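You operate a simulated robot arm through the tools that you are given. There is no shell and no other tool. Be economical: measure what you need, move in short steps, check, and stop when the job is done.

You run a simulated robot arm. Do the job below in one go: nothing can be reset, and whatever is moved stays where it is left.

JOB
Raise the basket, drain the bath and refill it to the line.
Fine: switch it off first; shut the valve before filling.

It is judged by the outcome, as a careful person would: the job done as asked, and still so three seconds after it is handed in. It fails if anything else is knocked over, pushed out of place, dropped, spilled or broken.

ROBOT AND FRAMES
A 6-joint arm with a two-finger parallel gripper, fixed in place. Base frame: the origin is at the foot of the arm, x ahead of it, y to its left, z up; the work surface is at about z = 790. Lengths are in mm, angles in rad, forces in N, time in s.
With the tool pointing down near the work surface it reaches from about 240 to 640 mm from the base axis. Its first joint turns from -1.152 to 1.152 rad. Payload 2.7 kg.
Tool frame: the origin (TCP) lies between the finger pads and is the grasp point; the fingertips stand 23 mm ahead of it; z points along the fingers, y is the line along which they close. The gripper opens to 94 mm. The fingers are 38 mm wide and 10 mm thick; the gripper's body (54 by 96 mm) begins 39 mm behind the TCP.
Orientation is that of the tool frame in the base frame, as a unit quaternion [w, x, y, z]. With the fingers straight down and closing along the base's y, the tool's x points along the base's -x, its y along +y and its z along -z.

CONTROLS
- The arm moves only by the tool play_rows. Its argument "steps" is a list of rows, each a list of 3 entries, a list of its own where there are three numbers: the shift along the base's x, y, z in mm, then the turn, a rotation vector about the base's x, y, z in rad, then the gripper command, from -1 (fully open) to 1 (shut), values between in proportion. In form: [[[x, y, z], [rx, ry, rz], jaw], ...]. A call has 1 to 8 rows; each row shifts and turns the commanded pose from where the row before left it. A row lasts 0.2 s, in which the tool goes at most 50 mm and 0.15 rad; a call with a longer step from one row to the next is refused whole, and so is a gripper value outside its range. Where a pose cannot be reached the arm comes as near as it can. A force on the tool above 90 N (or 10 N above the force at the start of the call, whichever is more), or a blocked arm, ends the call early, and 0.2 s more pass. Each finger travels about 45 mm/s and halts on what it meets, pressing with about 21 N; the grip force reading is that of the motor and also rises with nothing between the fingers. The clock runs only during rows and for 0.2 s after the last one: add rows that do not move to give the fingers time. The reply holds the time, the measured pose of the TCP, the force on the tool along the base axes, the opening and the grip force, in the units named above and with some noise, with the torque about the TCP (base axes, N m) and any sound that the robot's microphone picked up.
- Cameras (640 x 400 px; columns grow to the right, rows downward): "scene" is fixed at [81.6, -428.8, 1415.5]; the picture's right is [0.75, -0.66, 0.00], its down [-0.31, -0.35, -0.89] and it looks along [0.58, 0.67, -0.47] (base axes); focal length 299 px, centre (320, 200). "wrist" rides on the gripper at [86, 16, -74] in the tool frame; the picture's right is [-0.18, 0.98, 0.00], its down [-0.58, -0.11, -0.81] and it looks along [-0.79, -0.15, 0.59] (tool axes); focal length 243 px, centre (320, 200). There is no depth. A picture from a camera that has moved, and an enlarged one, comes with that camera's place and axes in the base frame and with its lens.
- get_image(camera): a new picture of that camera. The clock stands still meanwhile.
- enlarge(camera, box): a new picture of the part [left, top, right, bottom] of that camera's present view, enlarged. The clock stands still meanwhile.
- close_job(): hands the job in; it is judged then, once.

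Go step by step. Nothing tells you positions but the pictures and the camera data: compare them with the known pose of the tool, close in by small moves and look again before you grip or let go. The budget is 120 turns and 84 pictures, counting those below and the enlarged ones. Unless the task says otherwise, let go and move clear before handing in, and close with one line.

The tools are called after "Call:" as a command line: name --argument value ..., lists and objects as JSON in quotes. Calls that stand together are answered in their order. play_rows: Moves the arm, as the interface text tells. Its arguments: {"type":"object","properties":{"steps":{"type":"array"}},"required":["steps"]} The other tools are called the same way: get_image (camera) takes a picture; enlarge (camera, box) takes an enlarged picture of a part of a camera's view; close_job () hands the job in.

At the start:

```text
t: 0.0
eef_pos: [336.5, 24.4, 1231.1]
tcp_rot: [0.0, 0.0, 1.0, -0.001]
contact_force: [0.3, -0.4, -0.8]
ft_torque: [0.0, 0.0, 0.01]
gripper_width: 94.0
grip_force: 0.0
```

scene: 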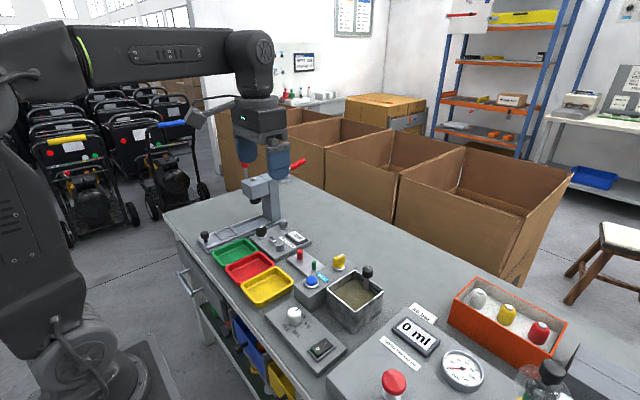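
wrist: 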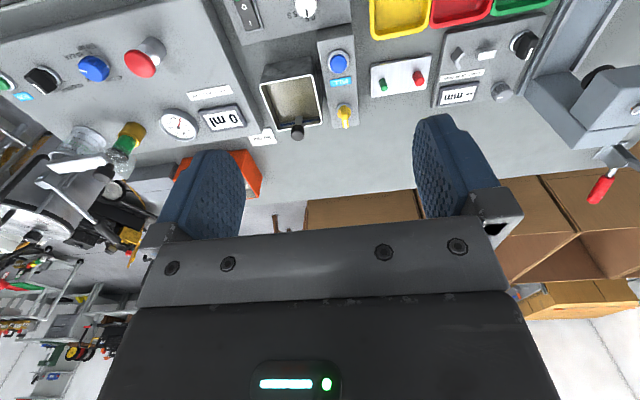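

I see what looks like a bath in the middle of the bench, a panel with a blue button and a yellow valve beside it, and a panel with a knob and a rocker switch in front. I'll look closer.

Call:
enlarge --camera "scene" --box '[250, 230, 410, 390]'

Call:
enlarge --camera "wrist" --box '[200, 0, 400, 160]'

```text
2.50 times, centred on (330, 310) of scene
camera zoom: at [81.6, -428.8, 1415.5], right [0.75, -0.66, 0.0], down [-0.31, -0.35, -0.89], along [0.58, 0.67, -0.47], focal length 748 px, centre (295, -75)
```

zoom: 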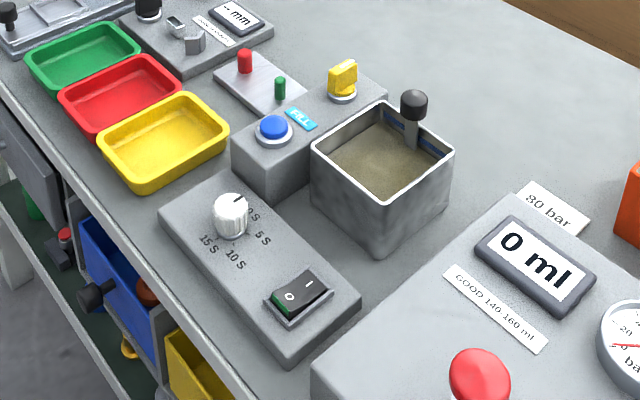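

```text
2.50 times, centred on (300, 80) of wrist
camera zoom: at [250.2, 40.8, 1305.7], right [0.18, 0.98, 0.0], down [0.58, -0.11, 0.81], along [0.79, -0.15, -0.59], focal length 606 px, centre (370, 500)
```

zoom: 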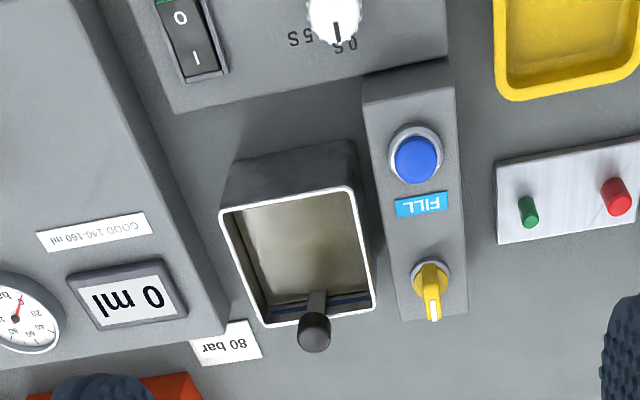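

The bath sits at about x 453–560, y −117 to −18, with the basket knob at (555,−63,~898). The rocker switch is at about (367,−103,817), the FILL button at (452,34,863) and the yellow valve at (549,36,876). I'll go over the switch first with the fingers shut.

Call:
play_rows --steps '[[[0, -16, -40], [0, 0, 0], 1], [[0, -16, -40], [0, 0, 0], 1], [[0, -16, -40], [0, 0, 0], 1], [[0, -16, -40], [0, 0, 0], 1], [[0, -16, -40], [0, 0, 0], 1], [[0, -16, -40], [0, 0, 0], 1], [[0, -16, -40], [0, 0, 0], 1], [[0, -16, -40], [0, 0, 0], 1]]'

Call:
get_image --camera "wrist"

Call:
enlarge --camera "scene" --box '[250, 230, 410, 390]'

```text
t: 1.8
eef_pos: [336.8, -105.6, 911.0]
tcp_rot: [-0.001, 0.0, 1.0, 0.0]
contact_force: [0.7, 0.3, -0.2]
ft_torque: [0.0, -0.02, -0.02]
gripper_width: 0.1
grip_force: 20.7
```

```text
79 pictures are left
camera wrist: at [249.6, -88.1, 985.2], right [0.18, 0.98, 0.0], down [0.58, -0.11, 0.81], along [0.79, -0.15, -0.59], focal length 243 px, centre (320, 200)
```

wrist: 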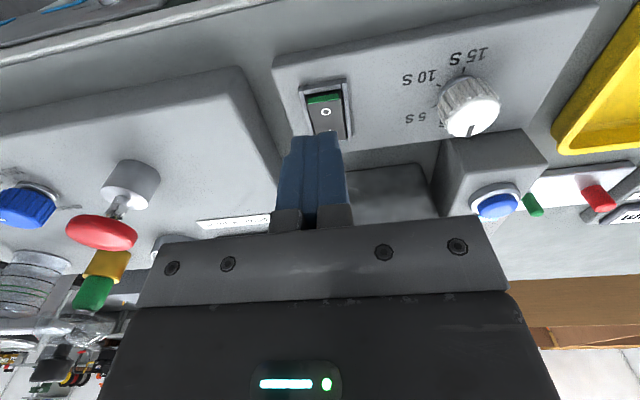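

```text
2.50 times, centred on (330, 310) of scene
camera zoom: at [81.6, -428.8, 1415.5], right [0.75, -0.66, 0.0], down [-0.31, -0.35, -0.89], along [0.58, 0.67, -0.47], focal length 748 px, centre (295, -75)
```

zoom: 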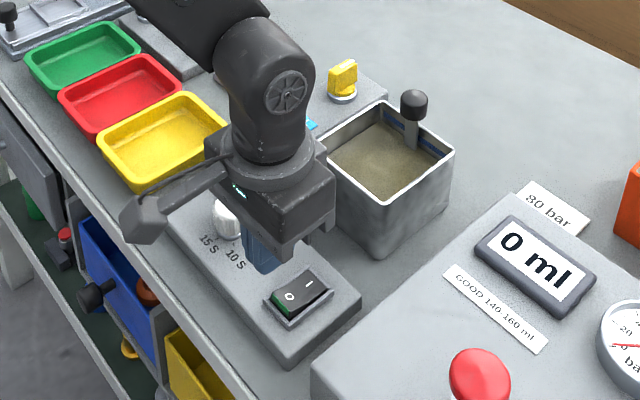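

The green end at "O" stands up, so the rocker is on; its O end is at about x 342–357, y −104. I'll tilt the tool so the fingers' front corner meets only the O end, and come down.

Call:
play_rows --steps '[[[1, 1, 0], [0, 0.15, 0], 1], [[1, 1, 0], [0, 0.15, 0], 1], [[0, 0, -20], [0, 0, 0], 1], [[0, 0, -15], [0, 0, 0], 1], [[0, 0, -5], [0, 0, 0], 1]]'

Call:
get_image --camera "wrist"

Call:
enlarge --camera "scene" --box '[290, 300, 370, 380]'

```text
t: 3.0
eef_pos: [339.0, -103.0, 871.5]
tcp_rot: [-0.15, 0.001, 0.989, 0.0]
contact_force: [-0.3, 0.4, -0.9]
ft_torque: [0.01, 0.02, 0.01]
gripper_width: 0.0
grip_force: 21.5
```

```text
77 pictures are left
camera wrist: at [278.0, -85.3, 967.3], right [0.18, 0.98, -0.05], down [0.79, -0.11, 0.6], along [0.58, -0.15, -0.8], focal length 243 px, centre (320, 200)
```

wrist: 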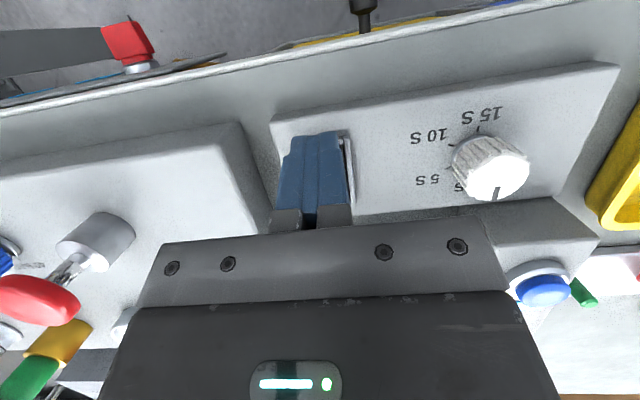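

```text
5.00 times, centred on (330, 340) of scene
camera zoom: at [81.6, -428.8, 1415.5], right [0.75, -0.66, 0.0], down [-0.31, -0.35, -0.89], along [0.58, 0.67, -0.47], focal length 1497 px, centre (270, -500)
```

zoom: 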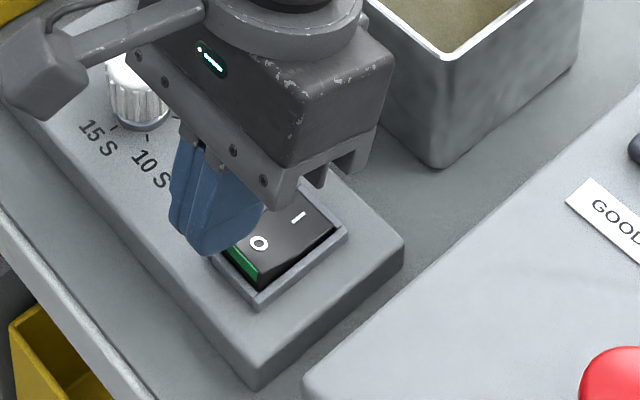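

The tilted corner is about 15 mm above the O end and lined up. I'll press down in small steps.

Call:
play_rows --steps '[[[-1, 0, -6], [0, 0, 0], 1], [[0, 0, -4], [0, 0, 0], 1], [[0, 0, -4], [0, 0, 0], 1], [[0, 0, -3], [0, 0, 0], 1]]'

Call:
enlarge --camera "scene" --box '[290, 300, 370, 380]'

```text
t: 4.0
eef_pos: [338.1, -103.5, 854.5]
tcp_rot: [-0.149, 0.0, 0.989, -0.001]
contact_force: [-0.3, 0.0, -0.6]
ft_torque: [-0.01, -0.01, -0.01]
gripper_width: 0.0
grip_force: 21.3
```

```text
5.00 times, centred on (330, 340) of scene
camera zoom: at [81.6, -428.8, 1415.5], right [0.75, -0.66, 0.0], down [-0.31, -0.35, -0.89], along [0.58, 0.67, -0.47], focal length 1497 px, centre (270, -500)
```

zoom: 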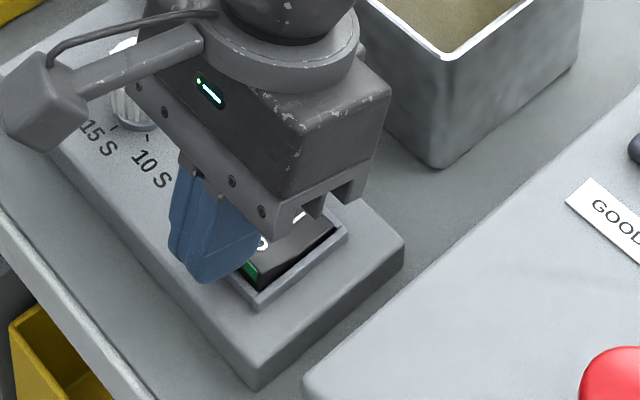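

Call:
play_rows --steps '[[[0, 0, -3], [0, 0, 0], 1], [[0, 0, -3], [0, 0, 0], 1], [[0, 0, -2], [0, 0, 0], 1]]'

Call:
enlarge --camera "scene" --box '[290, 300, 370, 380]'

```text
t: 4.8
eef_pos: [339.0, -103.0, 847.6]
tcp_rot: [-0.149, 0.0, 0.989, 0.0]
contact_force: [-3.6, 1.3, 14.9]
ft_torque: [0.05, -0.03, 0.0]
gripper_width: 0.0
grip_force: 20.7
```

```text
5.00 times, centred on (330, 340) of scene
camera zoom: at [81.3, -428.7, 1415.5], right [0.75, -0.66, 0.0], down [-0.3, -0.35, -0.89], along [0.58, 0.67, -0.47], focal length 1497 px, centre (270, -500)
```

zoom: 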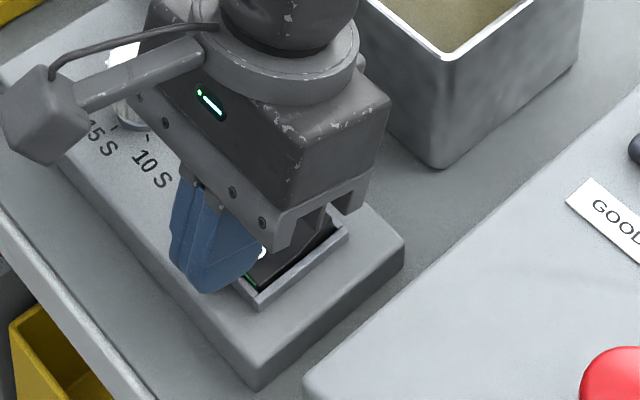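

There is contact at 15 N and the green face has dropped. I'll lift clear and look.

Call:
play_rows --steps '[[[0, 0, -1], [0, 0, 0], 1], [[0, 0, 10], [0, 0, 0], 1], [[-5, 0, 40], [0, 0, 0], 1], [[0, 0, 40], [0, -0.15, 0], 1], [[0, 50, 40], [0, -0.15, 0], -1]]'

Call:
enlarge --camera "scene" --box '[290, 280, 370, 360]'

Call:
get_image --camera "wrist"

```text
refused: row 5 steps farther than a row can; nothing moved
```

```text
5.00 times, centred on (330, 320) of scene
camera zoom: at [81.3, -428.7, 1415.5], right [0.75, -0.66, 0.0], down [-0.3, -0.35, -0.89], along [0.58, 0.67, -0.47], focal length 1497 px, centre (270, -400)
```

zoom: 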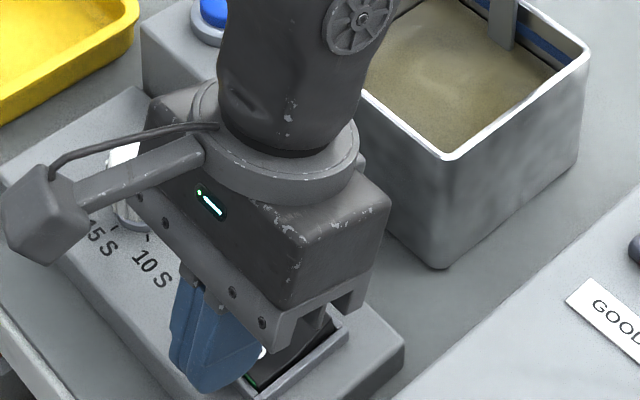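

```text
72 pictures are left
camera wrist: at [277.2, -85.0, 943.6], right [0.18, 0.98, -0.05], down [0.79, -0.11, 0.6], along [0.58, -0.15, -0.8], focal length 243 px, centre (320, 200)
```

wrist: 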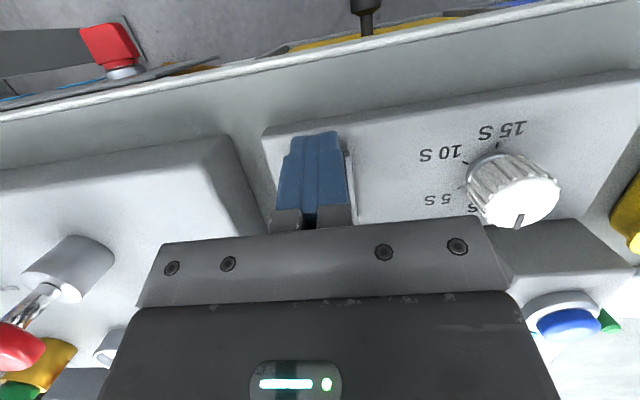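

The last row was too long, so nothing moved. I'll do the same in allowed steps.

Call:
play_rows --steps '[[[0, 0, -1], [0, 0, 0], 1], [[0, 0, 10], [0, 0, 0], 1], [[-5, 0, 40], [0, 0, 0], 1], [[0, 0, 40], [0, -0.15, 0], 1], [[0, 0, 40], [0, -0.15, 0], 1], [[0, 40, 0], [0, 0, 0], 1]]'

Call:
enlarge --camera "scene" --box '[290, 280, 370, 360]'

```text
t: 6.2
eef_pos: [333.5, -61.8, 975.3]
tcp_rot: [0.0, -0.001, 1.0, 0.0]
contact_force: [0.6, 0.4, -0.5]
ft_torque: [0.01, 0.02, 0.0]
gripper_width: 0.0
grip_force: 20.7
```

```text
5.00 times, centred on (330, 320) of scene
camera zoom: at [81.6, -428.8, 1415.5], right [0.75, -0.66, 0.0], down [-0.31, -0.35, -0.89], along [0.58, 0.67, -0.47], focal length 1497 px, centre (270, -400)
```

zoom: 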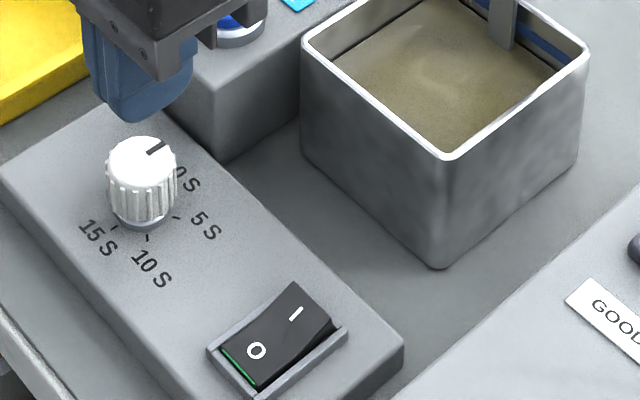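

The switch is off (I end raised). Next I'll move over the bath for a close look at the basket handle, opening the fingers.

Call:
play_rows --steps '[[[20, 0, 30], [0, 0, 0], -1], [[30, 0, 30], [0, 0, 0], -1], [[30, 0, 10], [0, 0, 0], -1], [[30, 0, 0], [0, 0, 0], -1], [[0, 0, 0], [0, 0, 0], -1]]'

Call:
get_image --camera "wrist"

Call:
enlarge --camera "scene" --box '[310, 250, 390, 330]'

```text
t: 7.4
eef_pos: [443.4, -62.4, 1045.7]
tcp_rot: [0.0, 0.0, 1.0, 0.0]
contact_force: [-0.2, 0.0, -0.2]
ft_torque: [0.02, 0.02, 0.04]
gripper_width: 93.8
grip_force: 0.1
```

```text
70 pictures are left
camera wrist: at [357.0, -44.6, 1119.6], right [0.18, 0.98, 0.0], down [0.58, -0.11, 0.81], along [0.79, -0.15, -0.59], focal length 243 px, centre (320, 200)
```

wrist: 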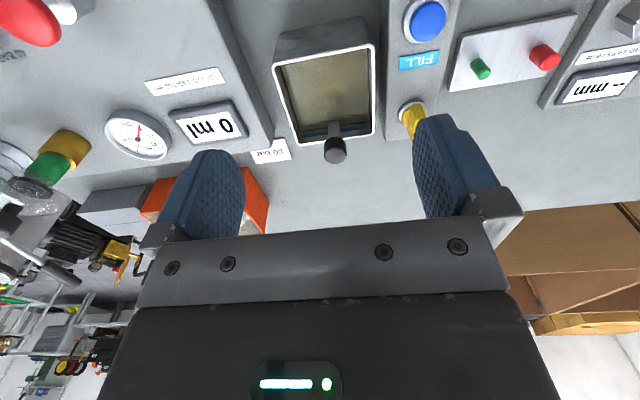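

```text
5.00 times, centred on (350, 290) of scene
camera zoom: at [81.6, -428.8, 1415.5], right [0.75, -0.66, 0.0], down [-0.31, -0.35, -0.89], along [0.58, 0.67, -0.47], focal length 1497 px, centre (170, -250)
```

zoom: 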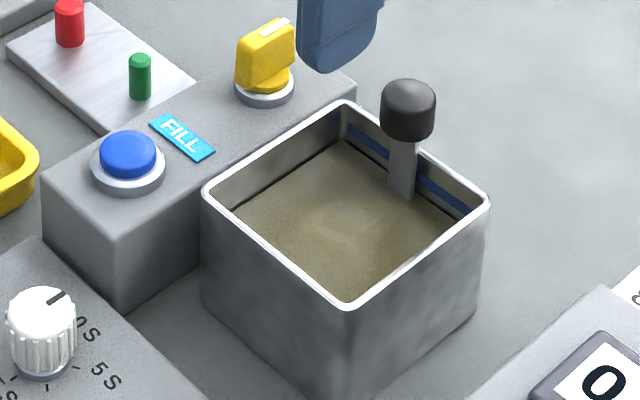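

The knob is at about (555.5,−64.5,898), some 32 mm across. I'll go above it and then down around it.

Call:
play_rows --steps '[[[37, -1, 0], [0, 0, 0], -1], [[37, -1, 0], [0, 0, 0], -1], [[38, 0, -10], [0, 0, 0], -1], [[0, 0, -30], [0, 0, 0], -1], [[0, 0, -30], [0, 0, 0], -1], [[0, 0, -20], [0, 0, 0], -1]]'

Call:
get_image --camera "wrist"

Call:
enlarge --camera "scene" --box '[310, 230, 410, 330]'

```text
t: 8.8
eef_pos: [556.0, -63.7, 953.9]
tcp_rot: [0.0, 0.001, 1.0, 0.0]
contact_force: [-0.2, -0.9, -0.5]
ft_torque: [0.02, 0.01, 0.0]
gripper_width: 94.0
grip_force: 0.0
```

```text
68 pictures are left
camera wrist: at [468.8, -46.0, 1029.0], right [0.18, 0.98, 0.0], down [0.58, -0.11, 0.81], along [0.79, -0.15, -0.59], focal length 243 px, centre (320, 200)
```

wrist: 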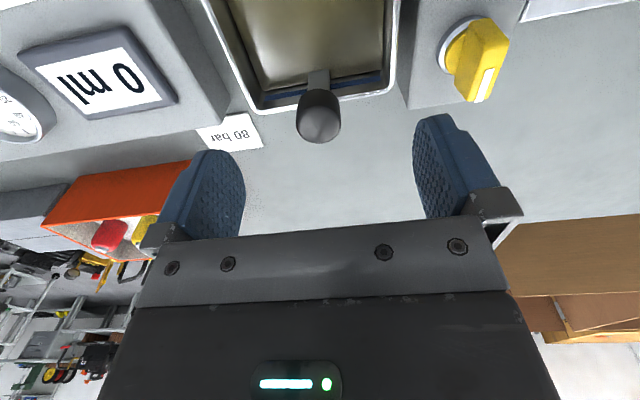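

```text
4.00 times, centred on (360, 280) of scene
camera zoom: at [81.6, -428.8, 1415.5], right [0.75, -0.66, 0.0], down [-0.31, -0.35, -0.89], along [0.58, 0.67, -0.47], focal length 1198 px, centre (160, -120)
```

zoom: 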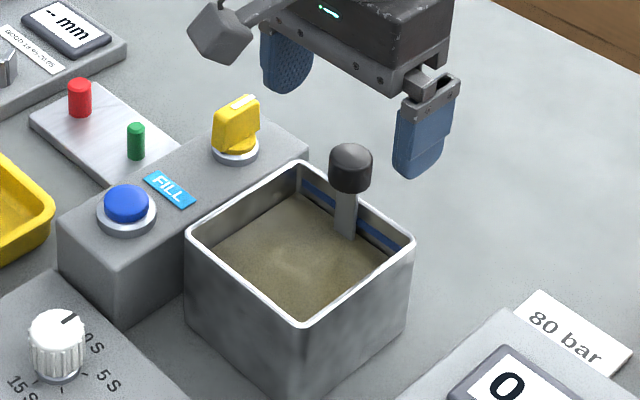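

Alignment holds: the knob reads (557,−63.5). I'll go down and close on it.

Call:
play_rows --steps '[[[1, 0, -30], [0, 0, 0], -1], [[0, 0, -21], [0, 0, 0], -1], [[0, 0, 0], [0, 0, 0], 0.3], [[0, 0, 0], [0, 0, 0], 1], [[0, 0, 0], [0, 0, 0], 1], [[0, 0, 0], [0, 0, 0], 1]]'

Call:
enlarge --camera "scene" --box '[310, 230, 410, 330]'

```text
t: 10.2
eef_pos: [555.7, -66.1, 903.6]
tcp_rot: [0.0, 0.001, 1.0, -0.001]
contact_force: [1.2, -9.7, -1.1]
ft_torque: [0.13, -0.04, -0.05]
gripper_width: 27.6
grip_force: 25.8
```

```text
4.00 times, centred on (360, 280) of scene
camera zoom: at [81.6, -429.0, 1415.4], right [0.75, -0.66, 0.0], down [-0.31, -0.35, -0.89], along [0.58, 0.67, -0.47], focal length 1198 px, centre (160, -120)
```

zoom: 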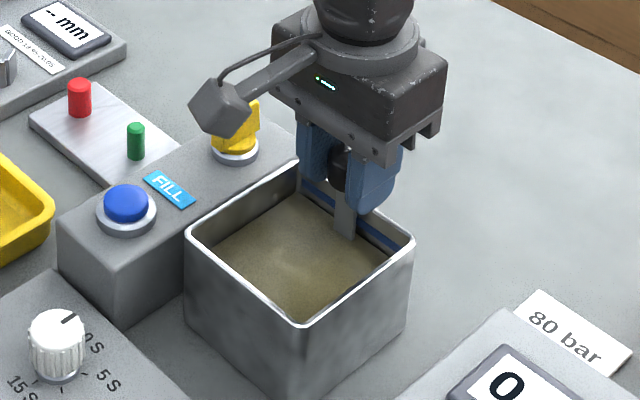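

The knob is gripped at 27.6 mm with slight side load. I'll relieve it by shifting y and lift gently.

Call:
play_rows --steps '[[[0, -1.5, 0], [0, 0, 0], 1], [[0, 0, 4], [0, 0, 0], 1], [[0, 0, 4], [0, 0, 0], 1], [[0, 0, 4], [0, 0, 0], 1], [[0, 0, 4], [0, 0, 0], 1]]'

Call:
enlarge --camera "scene" --box '[310, 230, 410, 330]'

```text
t: 11.4
eef_pos: [555.5, -64.9, 920.8]
tcp_rot: [-0.001, -0.001, 1.0, 0.0]
contact_force: [1.2, 3.1, -1.6]
ft_torque: [-0.32, 0.29, -0.03]
gripper_width: 27.6
grip_force: 44.5
```

```text
4.00 times, centred on (360, 280) of scene
camera zoom: at [81.7, -428.7, 1415.5], right [0.75, -0.66, 0.0], down [-0.31, -0.35, -0.89], along [0.58, 0.67, -0.47], focal length 1198 px, centre (160, -120)
```

zoom: 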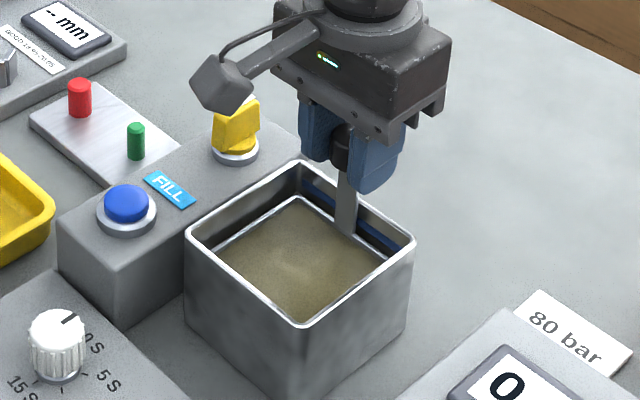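

The basket is coming up; its rim is at the water surface. I'll continue raising slowly.

Call:
play_rows --steps '[[[0, 0, 5], [0, 0, 0], 1], [[0, 0, 5], [0, 0, 0], 1], [[0, 0, 5], [0, 0, 0], 1], [[0, 0, 5], [0, 0, 0], 1], [[0, 0, 5], [0, 0, 0], 1]]'

Call:
enlarge --camera "scene" --box '[310, 230, 410, 330]'

```text
t: 12.6
eef_pos: [555.2, -64.6, 940.3]
tcp_rot: [-0.005, 0.0, 1.0, 0.001]
contact_force: [10.2, 6.9, -35.3]
ft_torque: [-0.35, -0.01, 0.03]
gripper_width: 27.6
grip_force: 45.0
```

```text
4.00 times, centred on (360, 280) of scene
camera zoom: at [82.5, -428.7, 1415.5], right [0.75, -0.66, 0.0], down [-0.31, -0.35, -0.89], along [0.58, 0.67, -0.47], focal length 1198 px, centre (160, -120)
```

zoom: 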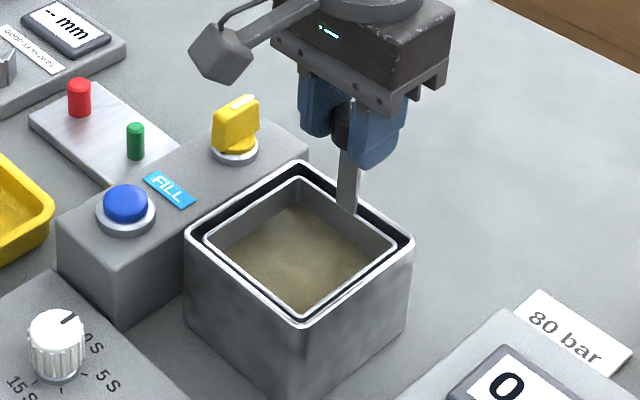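

A stop was met about 37 mm up (35 N). I'll relax the pull and see what load remains.

Call:
play_rows --steps '[[[0, 0, -2], [0, 0, 0], 1], [[0, 0, -2], [0, 0, 0], 1], [[0, 0, 0], [0, 0, 0], 1]]'

```text
t: 13.4
eef_pos: [554.7, -65.6, 940.3]
tcp_rot: [-0.002, 0.0, 1.0, 0.001]
contact_force: [-7.5, 12.0, -15.5]
ft_torque: [-0.29, 1.33, 0.03]
gripper_width: 27.3
grip_force: 44.6
```

Call:
play_rows --steps '[[[0, 0, -2], [0, 0, 0], 1], [[0, 0, 0], [0, 0, 0], 1], [[0, 0, 0], [0, 0, 0], 1]]'

Call:
get_image --camera "wrist"

```text
t: 14.2
eef_pos: [554.5, -64.2, 940.3]
tcp_rot: [-0.002, 0.0, 1.0, 0.0]
contact_force: [-20.0, 19.0, 0.1]
ft_torque: [-0.24, 0.22, 0.11]
gripper_width: 27.5
grip_force: 44.8
```

```text
63 pictures are left
camera wrist: at [468.1, -47.8, 1015.0], right [0.18, 0.98, 0.0], down [0.58, -0.11, 0.8], along [0.79, -0.15, -0.59], focal length 243 px, centre (320, 200)
```

wrist: 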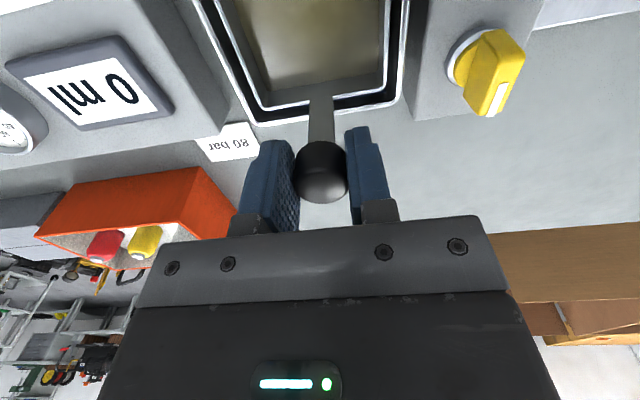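

There's no vertical load left, so the slide seems to hold at the top. I'll relieve the side load and open just a little.

Call:
play_rows --steps '[[[-1, 1.2, 0], [0, 0, 0], 1], [[0, 0, 0], [0, 0, 0], 1], [[0, 0, 0], [0, 0, 0], 0.35], [[0, 0, 0], [0, 0, 0], 0.35], [[0, 0, 0], [0, 0, 0], 0.35]]'

Call:
get_image --camera "wrist"

Call:
enlarge --camera "scene" --box '[310, 230, 410, 330]'

```text
t: 15.4
eef_pos: [554.8, -65.5, 939.8]
tcp_rot: [0.0, -0.001, 1.0, 0.001]
contact_force: [0.8, -0.3, 0.0]
ft_torque: [0.01, 0.02, -0.02]
gripper_width: 30.5
grip_force: 0.0
```

```text
62 pictures are left
camera wrist: at [468.1, -48.0, 1014.0], right [0.18, 0.98, 0.0], down [0.58, -0.11, 0.81], along [0.79, -0.15, -0.59], focal length 243 px, centre (320, 200)
```

wrist: 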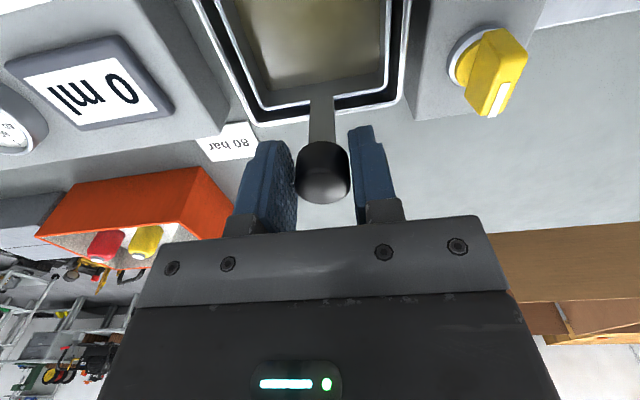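

```text
4.00 times, centred on (360, 280) of scene
camera zoom: at [81.6, -428.8, 1415.5], right [0.75, -0.66, 0.0], down [-0.31, -0.35, -0.89], along [0.58, 0.67, -0.47], focal length 1198 px, centre (160, -120)
```

zoom: 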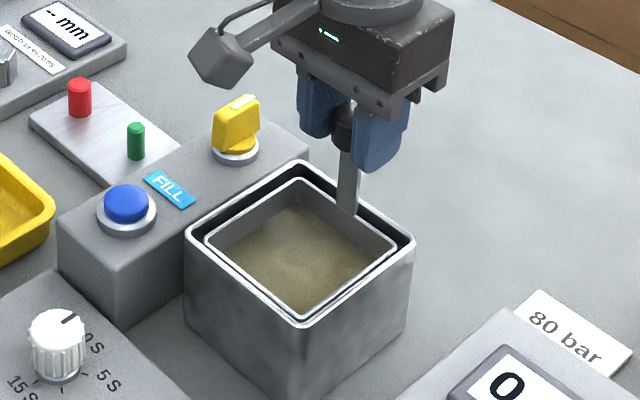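

The basket stays raised by itself. I'll open fully, rise, and move to inspect the yellow valve.

Call:
play_rows --steps '[[[0, 0, 0], [0, 0, 0], -1], [[0, 0, 0], [0, 0, 0], -1], [[0, 0, 0], [0, 0, 0], -1], [[0, 0, 40], [0, 0, 0], -1], [[0, 0, 40], [0, 0, 0], -1], [[-30, 30, 0], [0, 0, 0], -1], [[-20, 35, 0], [0, 0, 0], -1], [[0, 34, -20], [0, 0, 0], -1]]'

Call:
get_image --camera "wrist"

Call:
enlarge --camera "scene" --box '[310, 230, 410, 330]'

```text
t: 17.2
eef_pos: [504.7, 34.3, 999.0]
tcp_rot: [0.001, 0.0, 1.0, 0.0]
contact_force: [0.0, 1.4, -0.2]
ft_torque: [0.0, 0.01, 0.01]
gripper_width: 94.1
grip_force: 0.0
```

```text
60 pictures are left
camera wrist: at [417.6, 51.7, 1074.0], right [0.18, 0.98, 0.0], down [0.58, -0.11, 0.81], along [0.79, -0.15, -0.59], focal length 243 px, centre (320, 200)
```

wrist: 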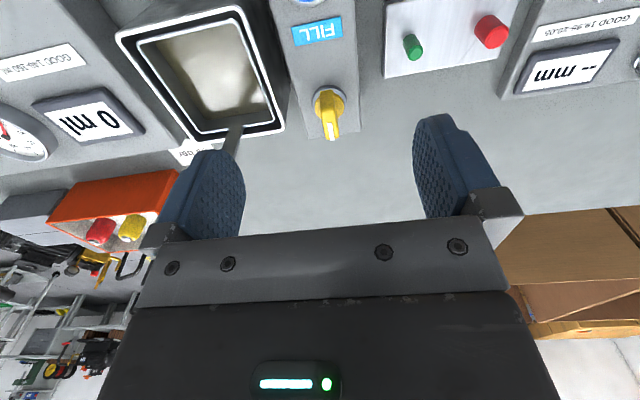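

```text
4.00 times, centred on (360, 280) of scene
camera zoom: at [81.6, -428.8, 1415.5], right [0.75, -0.66, 0.0], down [-0.31, -0.35, -0.89], along [0.58, 0.67, -0.47], focal length 1198 px, centre (160, -120)
```

zoom: 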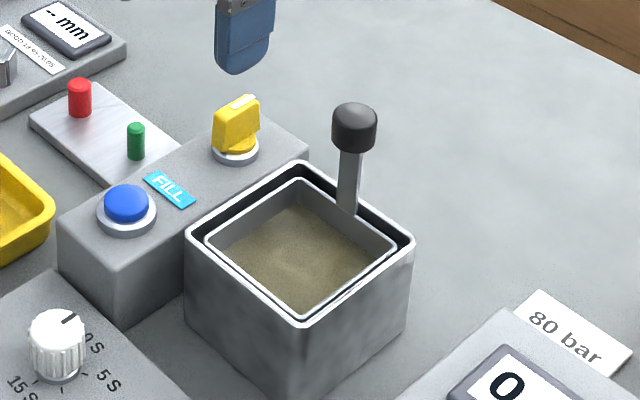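

Call:
enlarge --camera "wrist" --box '[270, 60, 390, 160]'

Call:
enlarge --camera "scene" --box '[350, 245, 390, 275]'

```text
4.00 times, centred on (330, 110) of wrist
camera zoom: at [417.6, 51.7, 1074.0], right [0.18, 0.98, 0.0], down [0.58, -0.11, 0.81], along [0.79, -0.15, -0.59], focal length 970 px, centre (280, 560)
```

zoom: 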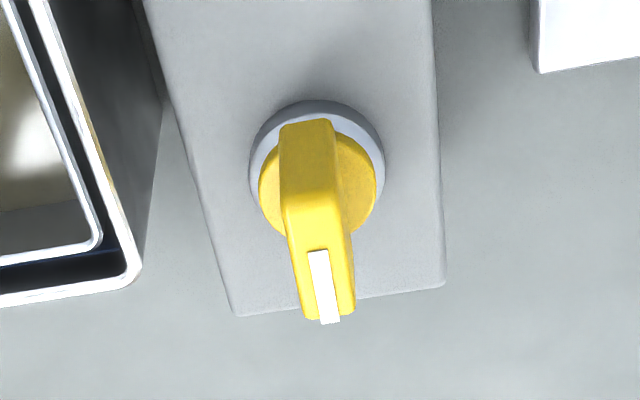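

```text
13.33 times, centred on (370, 260) of scene
camera zoom: at [81.6, -428.8, 1415.5], right [0.75, -0.66, 0.0], down [-0.31, -0.35, -0.89], along [0.58, 0.67, -0.47], focal length 3992 px, centre (-347, -600)
```

zoom: 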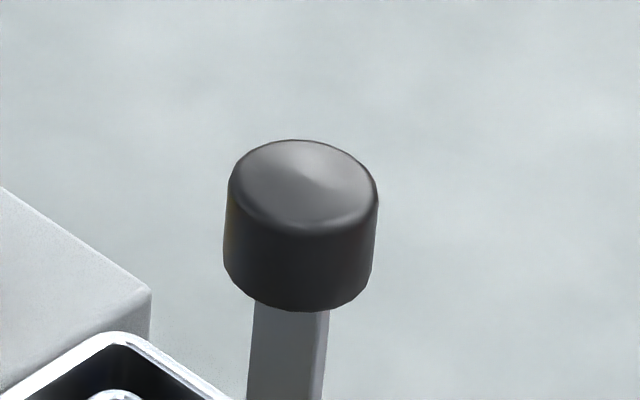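

The valve fin lies along x, its axis at about (549,36), with its top around z 888. I'll come down around it and grip.

Call:
play_rows --steps '[[[44, 1.7, 0], [0, 0, 0], -1], [[0, 0, -40], [0, 0, 0], -1], [[0, 0, -30], [0, 0, 0], -1], [[0, 0, -20], [0, 0, 0], -1]]'

Call:
get_image --camera "wrist"

Call:
enlarge --camera "scene" --box '[310, 220, 410, 320]'

```text
t: 18.2
eef_pos: [546.4, 34.9, 908.4]
tcp_rot: [0.0, 0.0, 1.0, 0.0]
contact_force: [0.4, 0.5, 1.1]
ft_torque: [-0.02, -0.03, -0.01]
gripper_width: 94.0
grip_force: 0.0
```

```text
56 pictures are left
camera wrist: at [461.6, 52.7, 982.6], right [0.18, 0.98, 0.0], down [0.58, -0.11, 0.81], along [0.79, -0.15, -0.59], focal length 243 px, centre (320, 200)
```

wrist: 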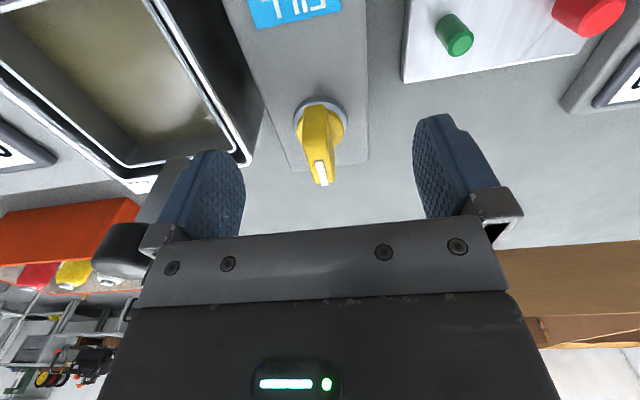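

```text
4.00 times, centred on (360, 270) of scene
camera zoom: at [81.6, -428.8, 1415.5], right [0.75, -0.66, 0.0], down [-0.31, -0.35, -0.89], along [0.58, 0.67, -0.47], focal length 1198 px, centre (160, -80)
```

zoom: 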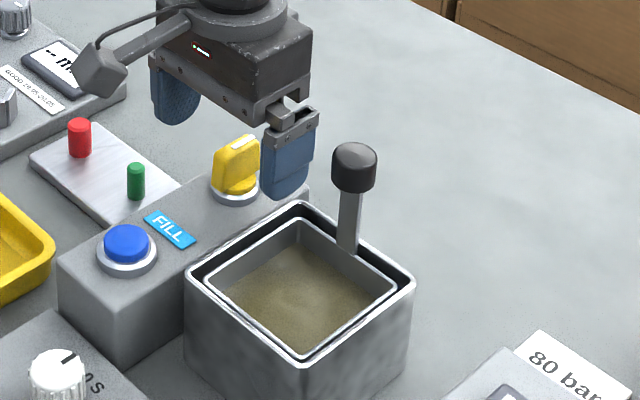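

The −y finger would come close to the bath rim when fully open. I'll narrow the opening first, then go down and grip.

Call:
play_rows --steps '[[[1, 0, 0], [0, 0, 0], 0.3], [[0, 0, 0], [0, 0, 0], 0.3], [[0, 0, 0], [0, 0, 0], 0.3], [[0, 0, 0], [0, 0, 0], 0.3], [[0, 0, -12], [0, 0, 0], 0.3], [[0, 0, -10], [0, 0, 0], 0.3]]'

Call:
get_image --camera "wrist"

Call:
enlarge --camera "scene" --box '[310, 220, 410, 320]'

```text
t: 19.6
eef_pos: [548.8, 36.4, 886.8]
tcp_rot: [0.0, 0.0, 1.0, 0.0]
contact_force: [-0.3, 0.3, -0.6]
ft_torque: [-0.03, 0.01, -0.01]
gripper_width: 32.8
grip_force: 0.1
```

```text
54 pictures are left
camera wrist: at [462.7, 52.9, 961.5], right [0.18, 0.98, 0.0], down [0.58, -0.11, 0.81], along [0.79, -0.15, -0.59], focal length 243 px, centre (320, 200)
```

wrist: 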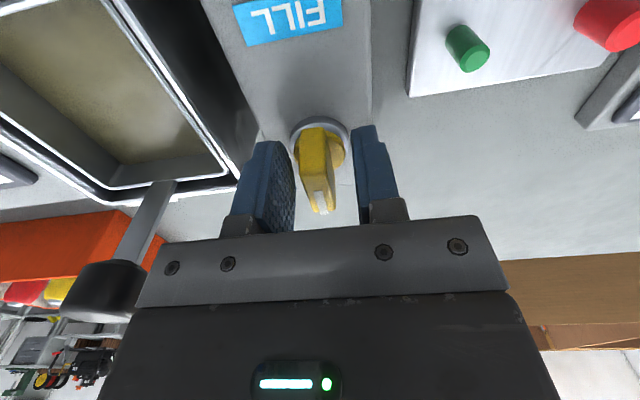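

```text
4.00 times, centred on (360, 270) of scene
camera zoom: at [81.6, -428.8, 1415.5], right [0.75, -0.66, 0.0], down [-0.31, -0.35, -0.89], along [0.58, 0.67, -0.47], focal length 1198 px, centre (160, -80)
```

zoom: 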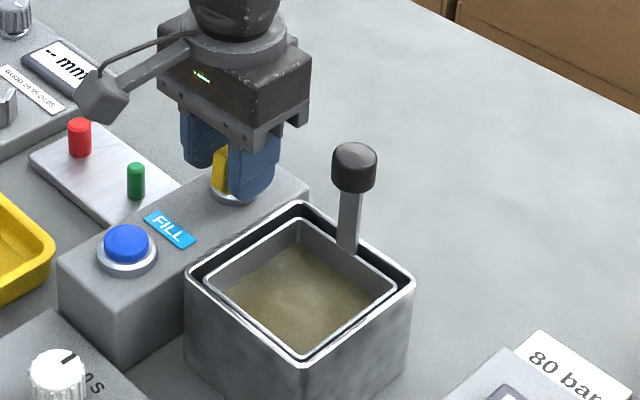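

The fingers straddle the fin. I'll grip and try a small clockwise turn, which keeps the camera arm away from the basket knob.

Call:
play_rows --steps '[[[0, 0, 0], [0, 0, 0], 1], [[0, 0, 0], [0, 0, 0], 1], [[0, 0, 0], [0, 0, 0], 1], [[0, 0, 0], [0, 0, -0.06], 1], [[0, 0, 0], [0, 0, -0.06], 1], [[0, 0, 0], [0, 0, -0.06], 1]]'

Call:
get_image --camera "wrist"

```text
t: 21.0
eef_pos: [549.8, 35.5, 886.3]
tcp_rot: [0.0, 0.091, 0.996, 0.001]
contact_force: [-1.8, -11.3, -2.0]
ft_torque: [-0.19, -0.23, -0.04]
gripper_width: 13.0
grip_force: 45.7
```

```text
52 pictures are left
camera wrist: at [467.2, 67.8, 961.5], right [0.36, 0.93, 0.0], down [0.55, -0.21, 0.81], along [0.75, -0.29, -0.59], focal length 243 px, centre (320, 200)
```

wrist: 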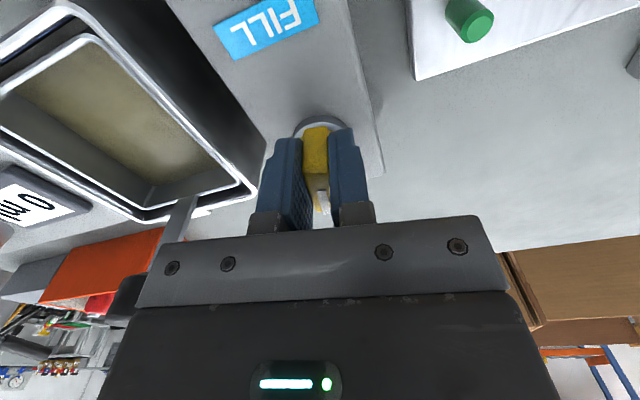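

The valve turns freely clockwise. I'll continue.

Call:
play_rows --steps '[[[0, -0.7, 0], [0, 0, -0.1], 1], [[0, 0, 0], [0, 0, -0.1], 1], [[0, 0, 0], [0, 0, -0.1], 1], [[0, 0, 0], [0, 0, -0.1], 1], [[0, 0, 0], [0, 0, -0.1], 1]]'

Call:
enlarge --camera "scene" --box '[310, 220, 410, 320]'

```text
t: 22.2
eef_pos: [550.7, 37.4, 887.0]
tcp_rot: [0.001, 0.334, 0.942, 0.002]
contact_force: [17.4, 12.6, -11.3]
ft_torque: [0.49, 1.25, 0.13]
gripper_width: 13.1
grip_force: 44.4
```

```text
4.00 times, centred on (360, 270) of scene
camera zoom: at [82.3, -428.5, 1415.5], right [0.75, -0.66, 0.0], down [-0.31, -0.35, -0.89], along [0.58, 0.67, -0.47], focal length 1198 px, centre (160, -80)
```

zoom: 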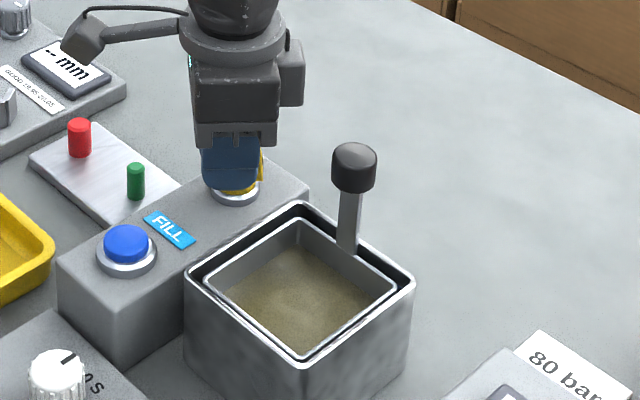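

Call:
play_rows --steps '[[[1, 0.7, 0], [0, 0, -0.1], 1], [[0, 0, 0], [0, 0, -0.1], 1], [[0, 0, 0], [0, 0, -0.1], 1], [[0, 0, 0], [0, 0, -0.1], 1]]'

Call:
enlarge --camera "scene" --box '[310, 220, 410, 320]'

```text
t: 23.2
eef_pos: [552.2, 39.0, 887.0]
tcp_rot: [0.001, 0.514, 0.858, 0.001]
contact_force: [23.6, 27.8, -18.0]
ft_torque: [0.15, 0.63, 0.21]
gripper_width: 13.0
grip_force: 44.7
```

```text
4.00 times, centred on (360, 270) of scene
camera zoom: at [82.6, -428.1, 1415.7], right [0.75, -0.66, 0.0], down [-0.31, -0.35, -0.88], along [0.58, 0.67, -0.47], focal length 1198 px, centre (160, -80)
```

zoom: 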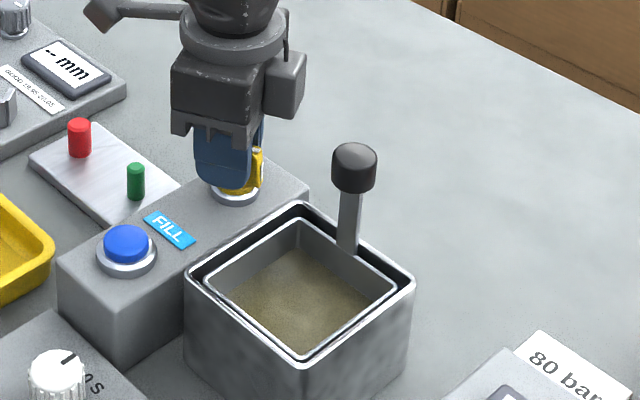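

Call:
play_rows --steps '[[[1, 1, -0.5], [0, 0, 0], 1], [[0, 0, 0], [0, 0, 0], 1]]'

```text
t: 23.8
eef_pos: [552.1, 40.0, 887.4]
tcp_rot: [0.0, 0.514, 0.858, 0.001]
contact_force: [14.5, 23.4, -11.0]
ft_torque: [0.17, 0.06, 0.09]
gripper_width: 12.9
grip_force: 45.3
```

Call:
play_rows --steps '[[[1, 1.5, -0.5], [0, 0, 0], 1], [[0, 0.5, 0], [0, 0, -0.1], 1], [[0, 0, 0], [0, 0, -0.1], 1], [[0, 0, 0], [0, 0, -0.1], 1], [[0, 0, 0], [0, 0, -0.1], 1]]'

Call:
enlarge --camera "scene" --box '[310, 220, 410, 320]'

```text
t: 25.0
eef_pos: [553.8, 39.3, 887.3]
tcp_rot: [0.002, 0.675, 0.738, 0.002]
contact_force: [21.0, 19.0, -2.5]
ft_torque: [0.14, 0.55, 0.06]
gripper_width: 13.0
grip_force: 45.4
```

```text
4.00 times, centred on (360, 270) of scene
camera zoom: at [82.2, -428.3, 1415.6], right [0.75, -0.66, 0.0], down [-0.31, -0.35, -0.89], along [0.58, 0.67, -0.47], focal length 1198 px, centre (160, -80)
```

zoom: 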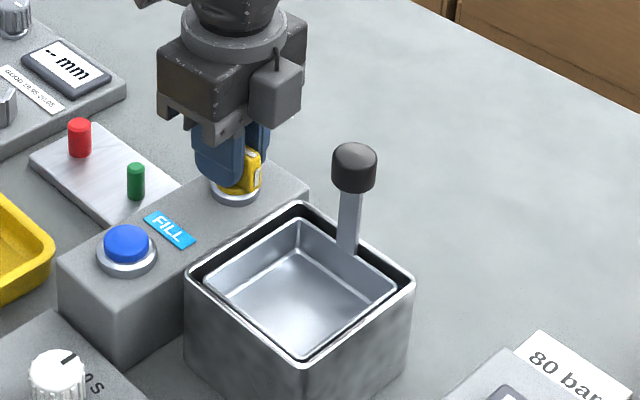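

It drains: the basket floor is bare now. I'll finish the turn and wait for the bath to empty.

Call:
play_rows --steps '[[[1, 1, 0], [0, 0, -0.08], 1], [[0, 0, 0], [0, 0, 0], 1], [[0, 0, 0], [0, 0, 0], 1], [[0, 0, 0], [0, 0, 0], 1], [[0, 0, 0], [0, 0, 0], 1], [[0, 0, 0], [0, 0, 0], 1], [[0, 0, 0], [0, 0, 0], 1], [[0, 0, 0], [0, 0, 0], 1]]'

Call:
enlarge --camera "scene" --box '[330, 260, 390, 320]'

Call:
get_image --camera "wrist"

```text
t: 26.8
eef_pos: [555.5, 39.9, 886.2]
tcp_rot: [0.001, 0.703, 0.711, 0.001]
contact_force: [17.6, 5.6, 9.0]
ft_torque: [-0.53, 0.37, 0.08]
gripper_width: 12.9
grip_force: 45.4
```

```text
6.67 times, centred on (360, 290) of scene
camera zoom: at [81.9, -428.7, 1415.5], right [0.75, -0.66, 0.0], down [-0.31, -0.35, -0.89], along [0.58, 0.67, -0.47], focal length 1996 px, centre (53, -400)
```

zoom: 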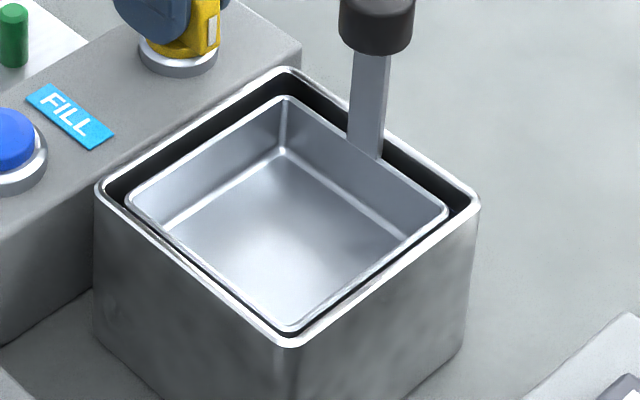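

```text
47 pictures are left
camera wrist: at [569.8, 127.6, 961.5], right [0.98, -0.17, 0.0], down [-0.1, -0.58, 0.81], along [-0.14, -0.79, -0.59], focal length 243 px, centre (320, 200)
```

wrist: 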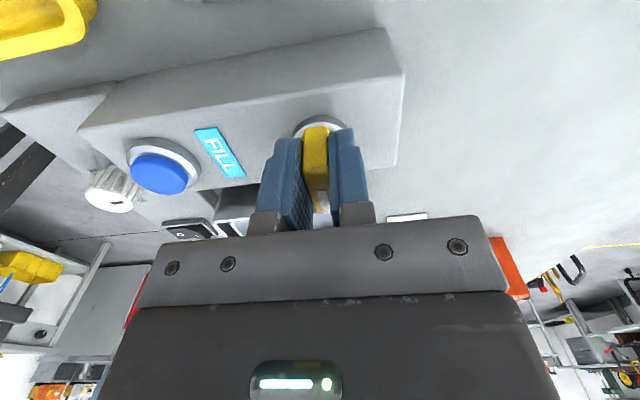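

The basket is bare, but the water under it can't be seen, so I'll keep draining for several more seconds.

Call:
play_rows --steps '[[[1, 0.5, 0], [0, 0, 0], 1], [[0, 0, 0], [0, 0, 0], 1], [[0, 0, 0], [0, 0, 0], 1], [[0, 0, 0], [0, 0, 0], 1], [[0, 0, 0], [0, 0, 0], 1], [[0, 0, 0], [0, 0, 0], 1], [[0, 0, 0], [0, 0, 0], 1], [[0, 0, 0], [0, 0, 0], 1]]'

Call:
play_rows --steps '[[[0, 0, 0], [0, 0, 0], 1], [[0, 0, 0], [0, 0, 0], 1], [[0, 0, 0], [0, 0, 0], 1], [[0, 0, 0], [0, 0, 0], 1], [[0, 0, 0], [0, 0, 0], 1], [[0, 0, 0], [0, 0, 0], 1], [[0, 0, 0], [0, 0, 0], 1], [[0, 0, 0], [0, 0, 0], 1]]'

Call:
play_rows --steps '[[[0, 0, 0], [0, 0, 0], 1], [[0, 0, 0], [0, 0, 0], 1], [[0, 0, 0], [0, 0, 0], 1], [[0, 0, 0], [0, 0, 0], 1], [[0, 0, 0], [0, 0, 0], 1], [[0, 0, 0], [0, 0, 0], 1], [[0, 0, 0], [0, 0, 0], 1], [[0, 0, 0], [0, 0, 0], 1]]'

Call:
enlarge --camera "scene" --box '[330, 260, 390, 320]'

```text
t: 28.6
eef_pos: [555.0, 39.2, 886.4]
tcp_rot: [0.0, 0.703, 0.711, 0.001]
contact_force: [3.2, -9.6, 20.4]
ft_torque: [-0.05, 0.28, 0.04]
gripper_width: 12.8
grip_force: 44.7
```

```text
t: 30.4
eef_pos: [554.6, 40.1, 887.2]
tcp_rot: [0.0, 0.703, 0.711, 0.0]
contact_force: [4.4, -15.4, 21.0]
ft_torque: [0.25, 0.24, 0.03]
gripper_width: 12.8
grip_force: 44.5
```

```text
t: 32.2
eef_pos: [554.5, 40.1, 887.5]
tcp_rot: [0.0, 0.704, 0.711, 0.001]
contact_force: [2.0, -16.5, 19.9]
ft_torque: [0.37, 0.26, 0.03]
gripper_width: 12.8
grip_force: 44.9
```

```text
6.67 times, centred on (360, 290) of scene
camera zoom: at [81.3, -429.3, 1415.3], right [0.75, -0.66, 0.0], down [-0.3, -0.35, -0.89], along [0.58, 0.67, -0.46], focal length 1996 px, centre (53, -400)
```

zoom: 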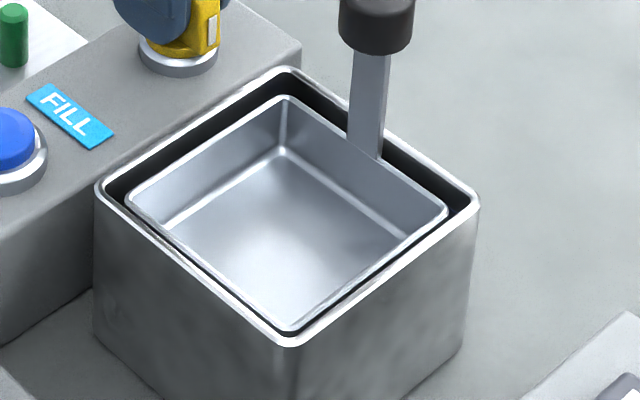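

Seven seconds fully open with the basket bare: it should be empty. Now I'll turn the valve back, undoing the small shifts along the way.

Call:
play_rows --steps '[[[-0.5, 0.5, -0.5], [0, 0, 0.1], 1], [[-0.5, 0, 0], [0, 0, 0.1], 1], [[-0.5, -0.5, 0], [0, 0, 0.1], 1], [[-0.5, -0.5, 0], [0, 0, 0.1], 1], [[-0.3, -0.5, 0], [0, 0, 0.1], 1]]'

Call:
play_rows --steps '[[[-0.3, -0.5, 0], [0, 0, 0.1], 1], [[-0.3, -0.5, 0], [0, 0, 0.1], 1], [[-0.3, -0.5, 0], [0, 0, 0.1], 1], [[-0.3, -0.5, 0], [0, 0, 0.1], 1], [[-0.3, -0.5, 0], [0, 0, 0.1], 1]]'

```text
t: 33.4
eef_pos: [551.9, 38.7, 887.8]
tcp_rot: [0.001, 0.504, 0.864, 0.0]
contact_force: [-3.7, -15.5, 23.3]
ft_torque: [0.02, 0.23, -0.08]
gripper_width: 12.9
grip_force: 44.9
```

```text
t: 34.6
eef_pos: [550.7, 37.1, 886.9]
tcp_rot: [0.001, 0.275, 0.961, 0.0]
contact_force: [-17.5, -6.7, 27.3]
ft_torque: [-0.58, -0.34, -0.09]
gripper_width: 12.7
grip_force: 45.2
```

Call:
play_rows --steps '[[[-0.5, -0.2, 1], [0, 0, 0.1], 1], [[-0.5, -0.2, 0], [0, 0, 0.1], 1], [[-0.2, -0.2, 0], [0, 0, 0.1], 1], [[0, 0, 0], [0, 0, 0.1], 1], [[0, 0, 0], [0, 0, 0.1], 1], [[0, 0, 0], [0, 0, 0.05], 1], [[0, 0, 0], [0, 0, 0.02], 1]]'

Call:
get_image --camera "wrist"

```text
t: 36.2
eef_pos: [548.8, 32.8, 887.4]
tcp_rot: [0.0, -0.004, 1.0, -0.001]
contact_force: [-9.9, -22.4, 15.7]
ft_torque: [-0.1, -0.06, -0.6]
gripper_width: 13.1
grip_force: 45.4
```

```text
45 pictures are left
camera wrist: at [462.6, 50.8, 961.3], right [0.18, 0.98, 0.0], down [0.58, -0.1, 0.81], along [0.79, -0.14, -0.59], focal length 243 px, centre (320, 200)
```

wrist: 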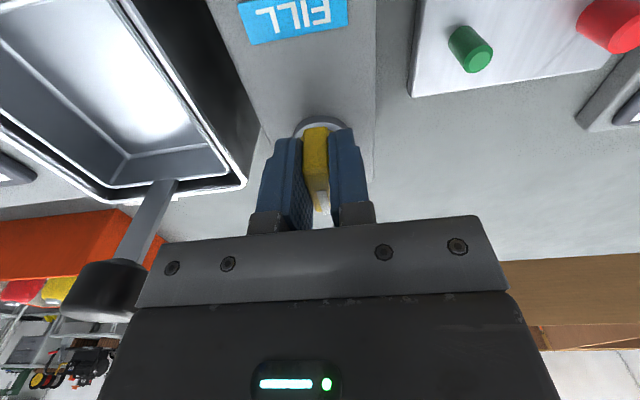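

The valve is back against its closed stop (−0.6 N·m). I'll release gently, rise and check the fin.

Call:
play_rows --steps '[[[0, 0, 0], [0, 0, 0], 0.3], [[0, 0, 0], [0, 0, 0], 0.3], [[0, 0, 0], [0, 0, 0], 0.3], [[0, 2, 20], [0, 0, 0], 0.3], [[0, 0, 40], [0, 0, 0], 0.3], [[-30, 0, 35], [0, 0, 0], 1], [[-15, 0, 30], [0, 0, 0], 1]]'

Call:
get_image --camera "wrist"

Call:
enlarge --camera "scene" --box '[300, 230, 400, 330]'

```text
t: 37.8
eef_pos: [503.4, 38.2, 1010.7]
tcp_rot: [0.0, -0.006, 1.0, 0.0]
contact_force: [0.8, 0.3, -0.1]
ft_torque: [0.0, -0.04, -0.01]
gripper_width: 0.2
grip_force: 21.1
```

```text
44 pictures are left
camera wrist: at [417.0, 54.3, 1085.8], right [0.17, 0.98, 0.0], down [0.58, -0.1, 0.81], along [0.79, -0.14, -0.59], focal length 243 px, centre (320, 200)
```

wrist: 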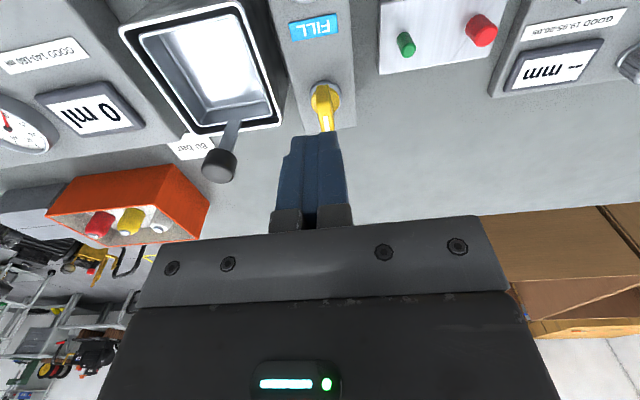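

```text
4.00 times, centred on (350, 280) of scene
camera zoom: at [81.6, -428.8, 1415.5], right [0.75, -0.66, 0.0], down [-0.31, -0.35, -0.89], along [0.58, 0.67, -0.47], focal length 1198 px, centre (200, -120)
```

zoom: 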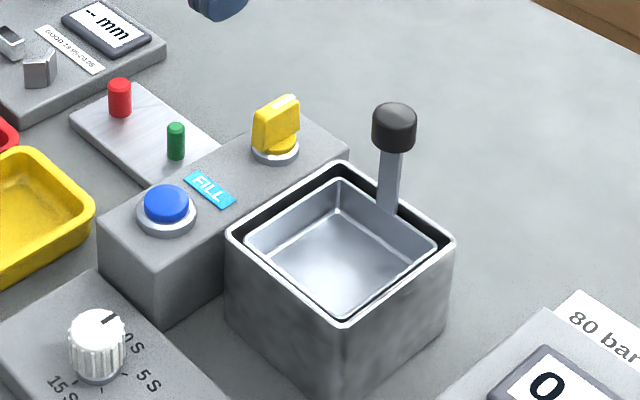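

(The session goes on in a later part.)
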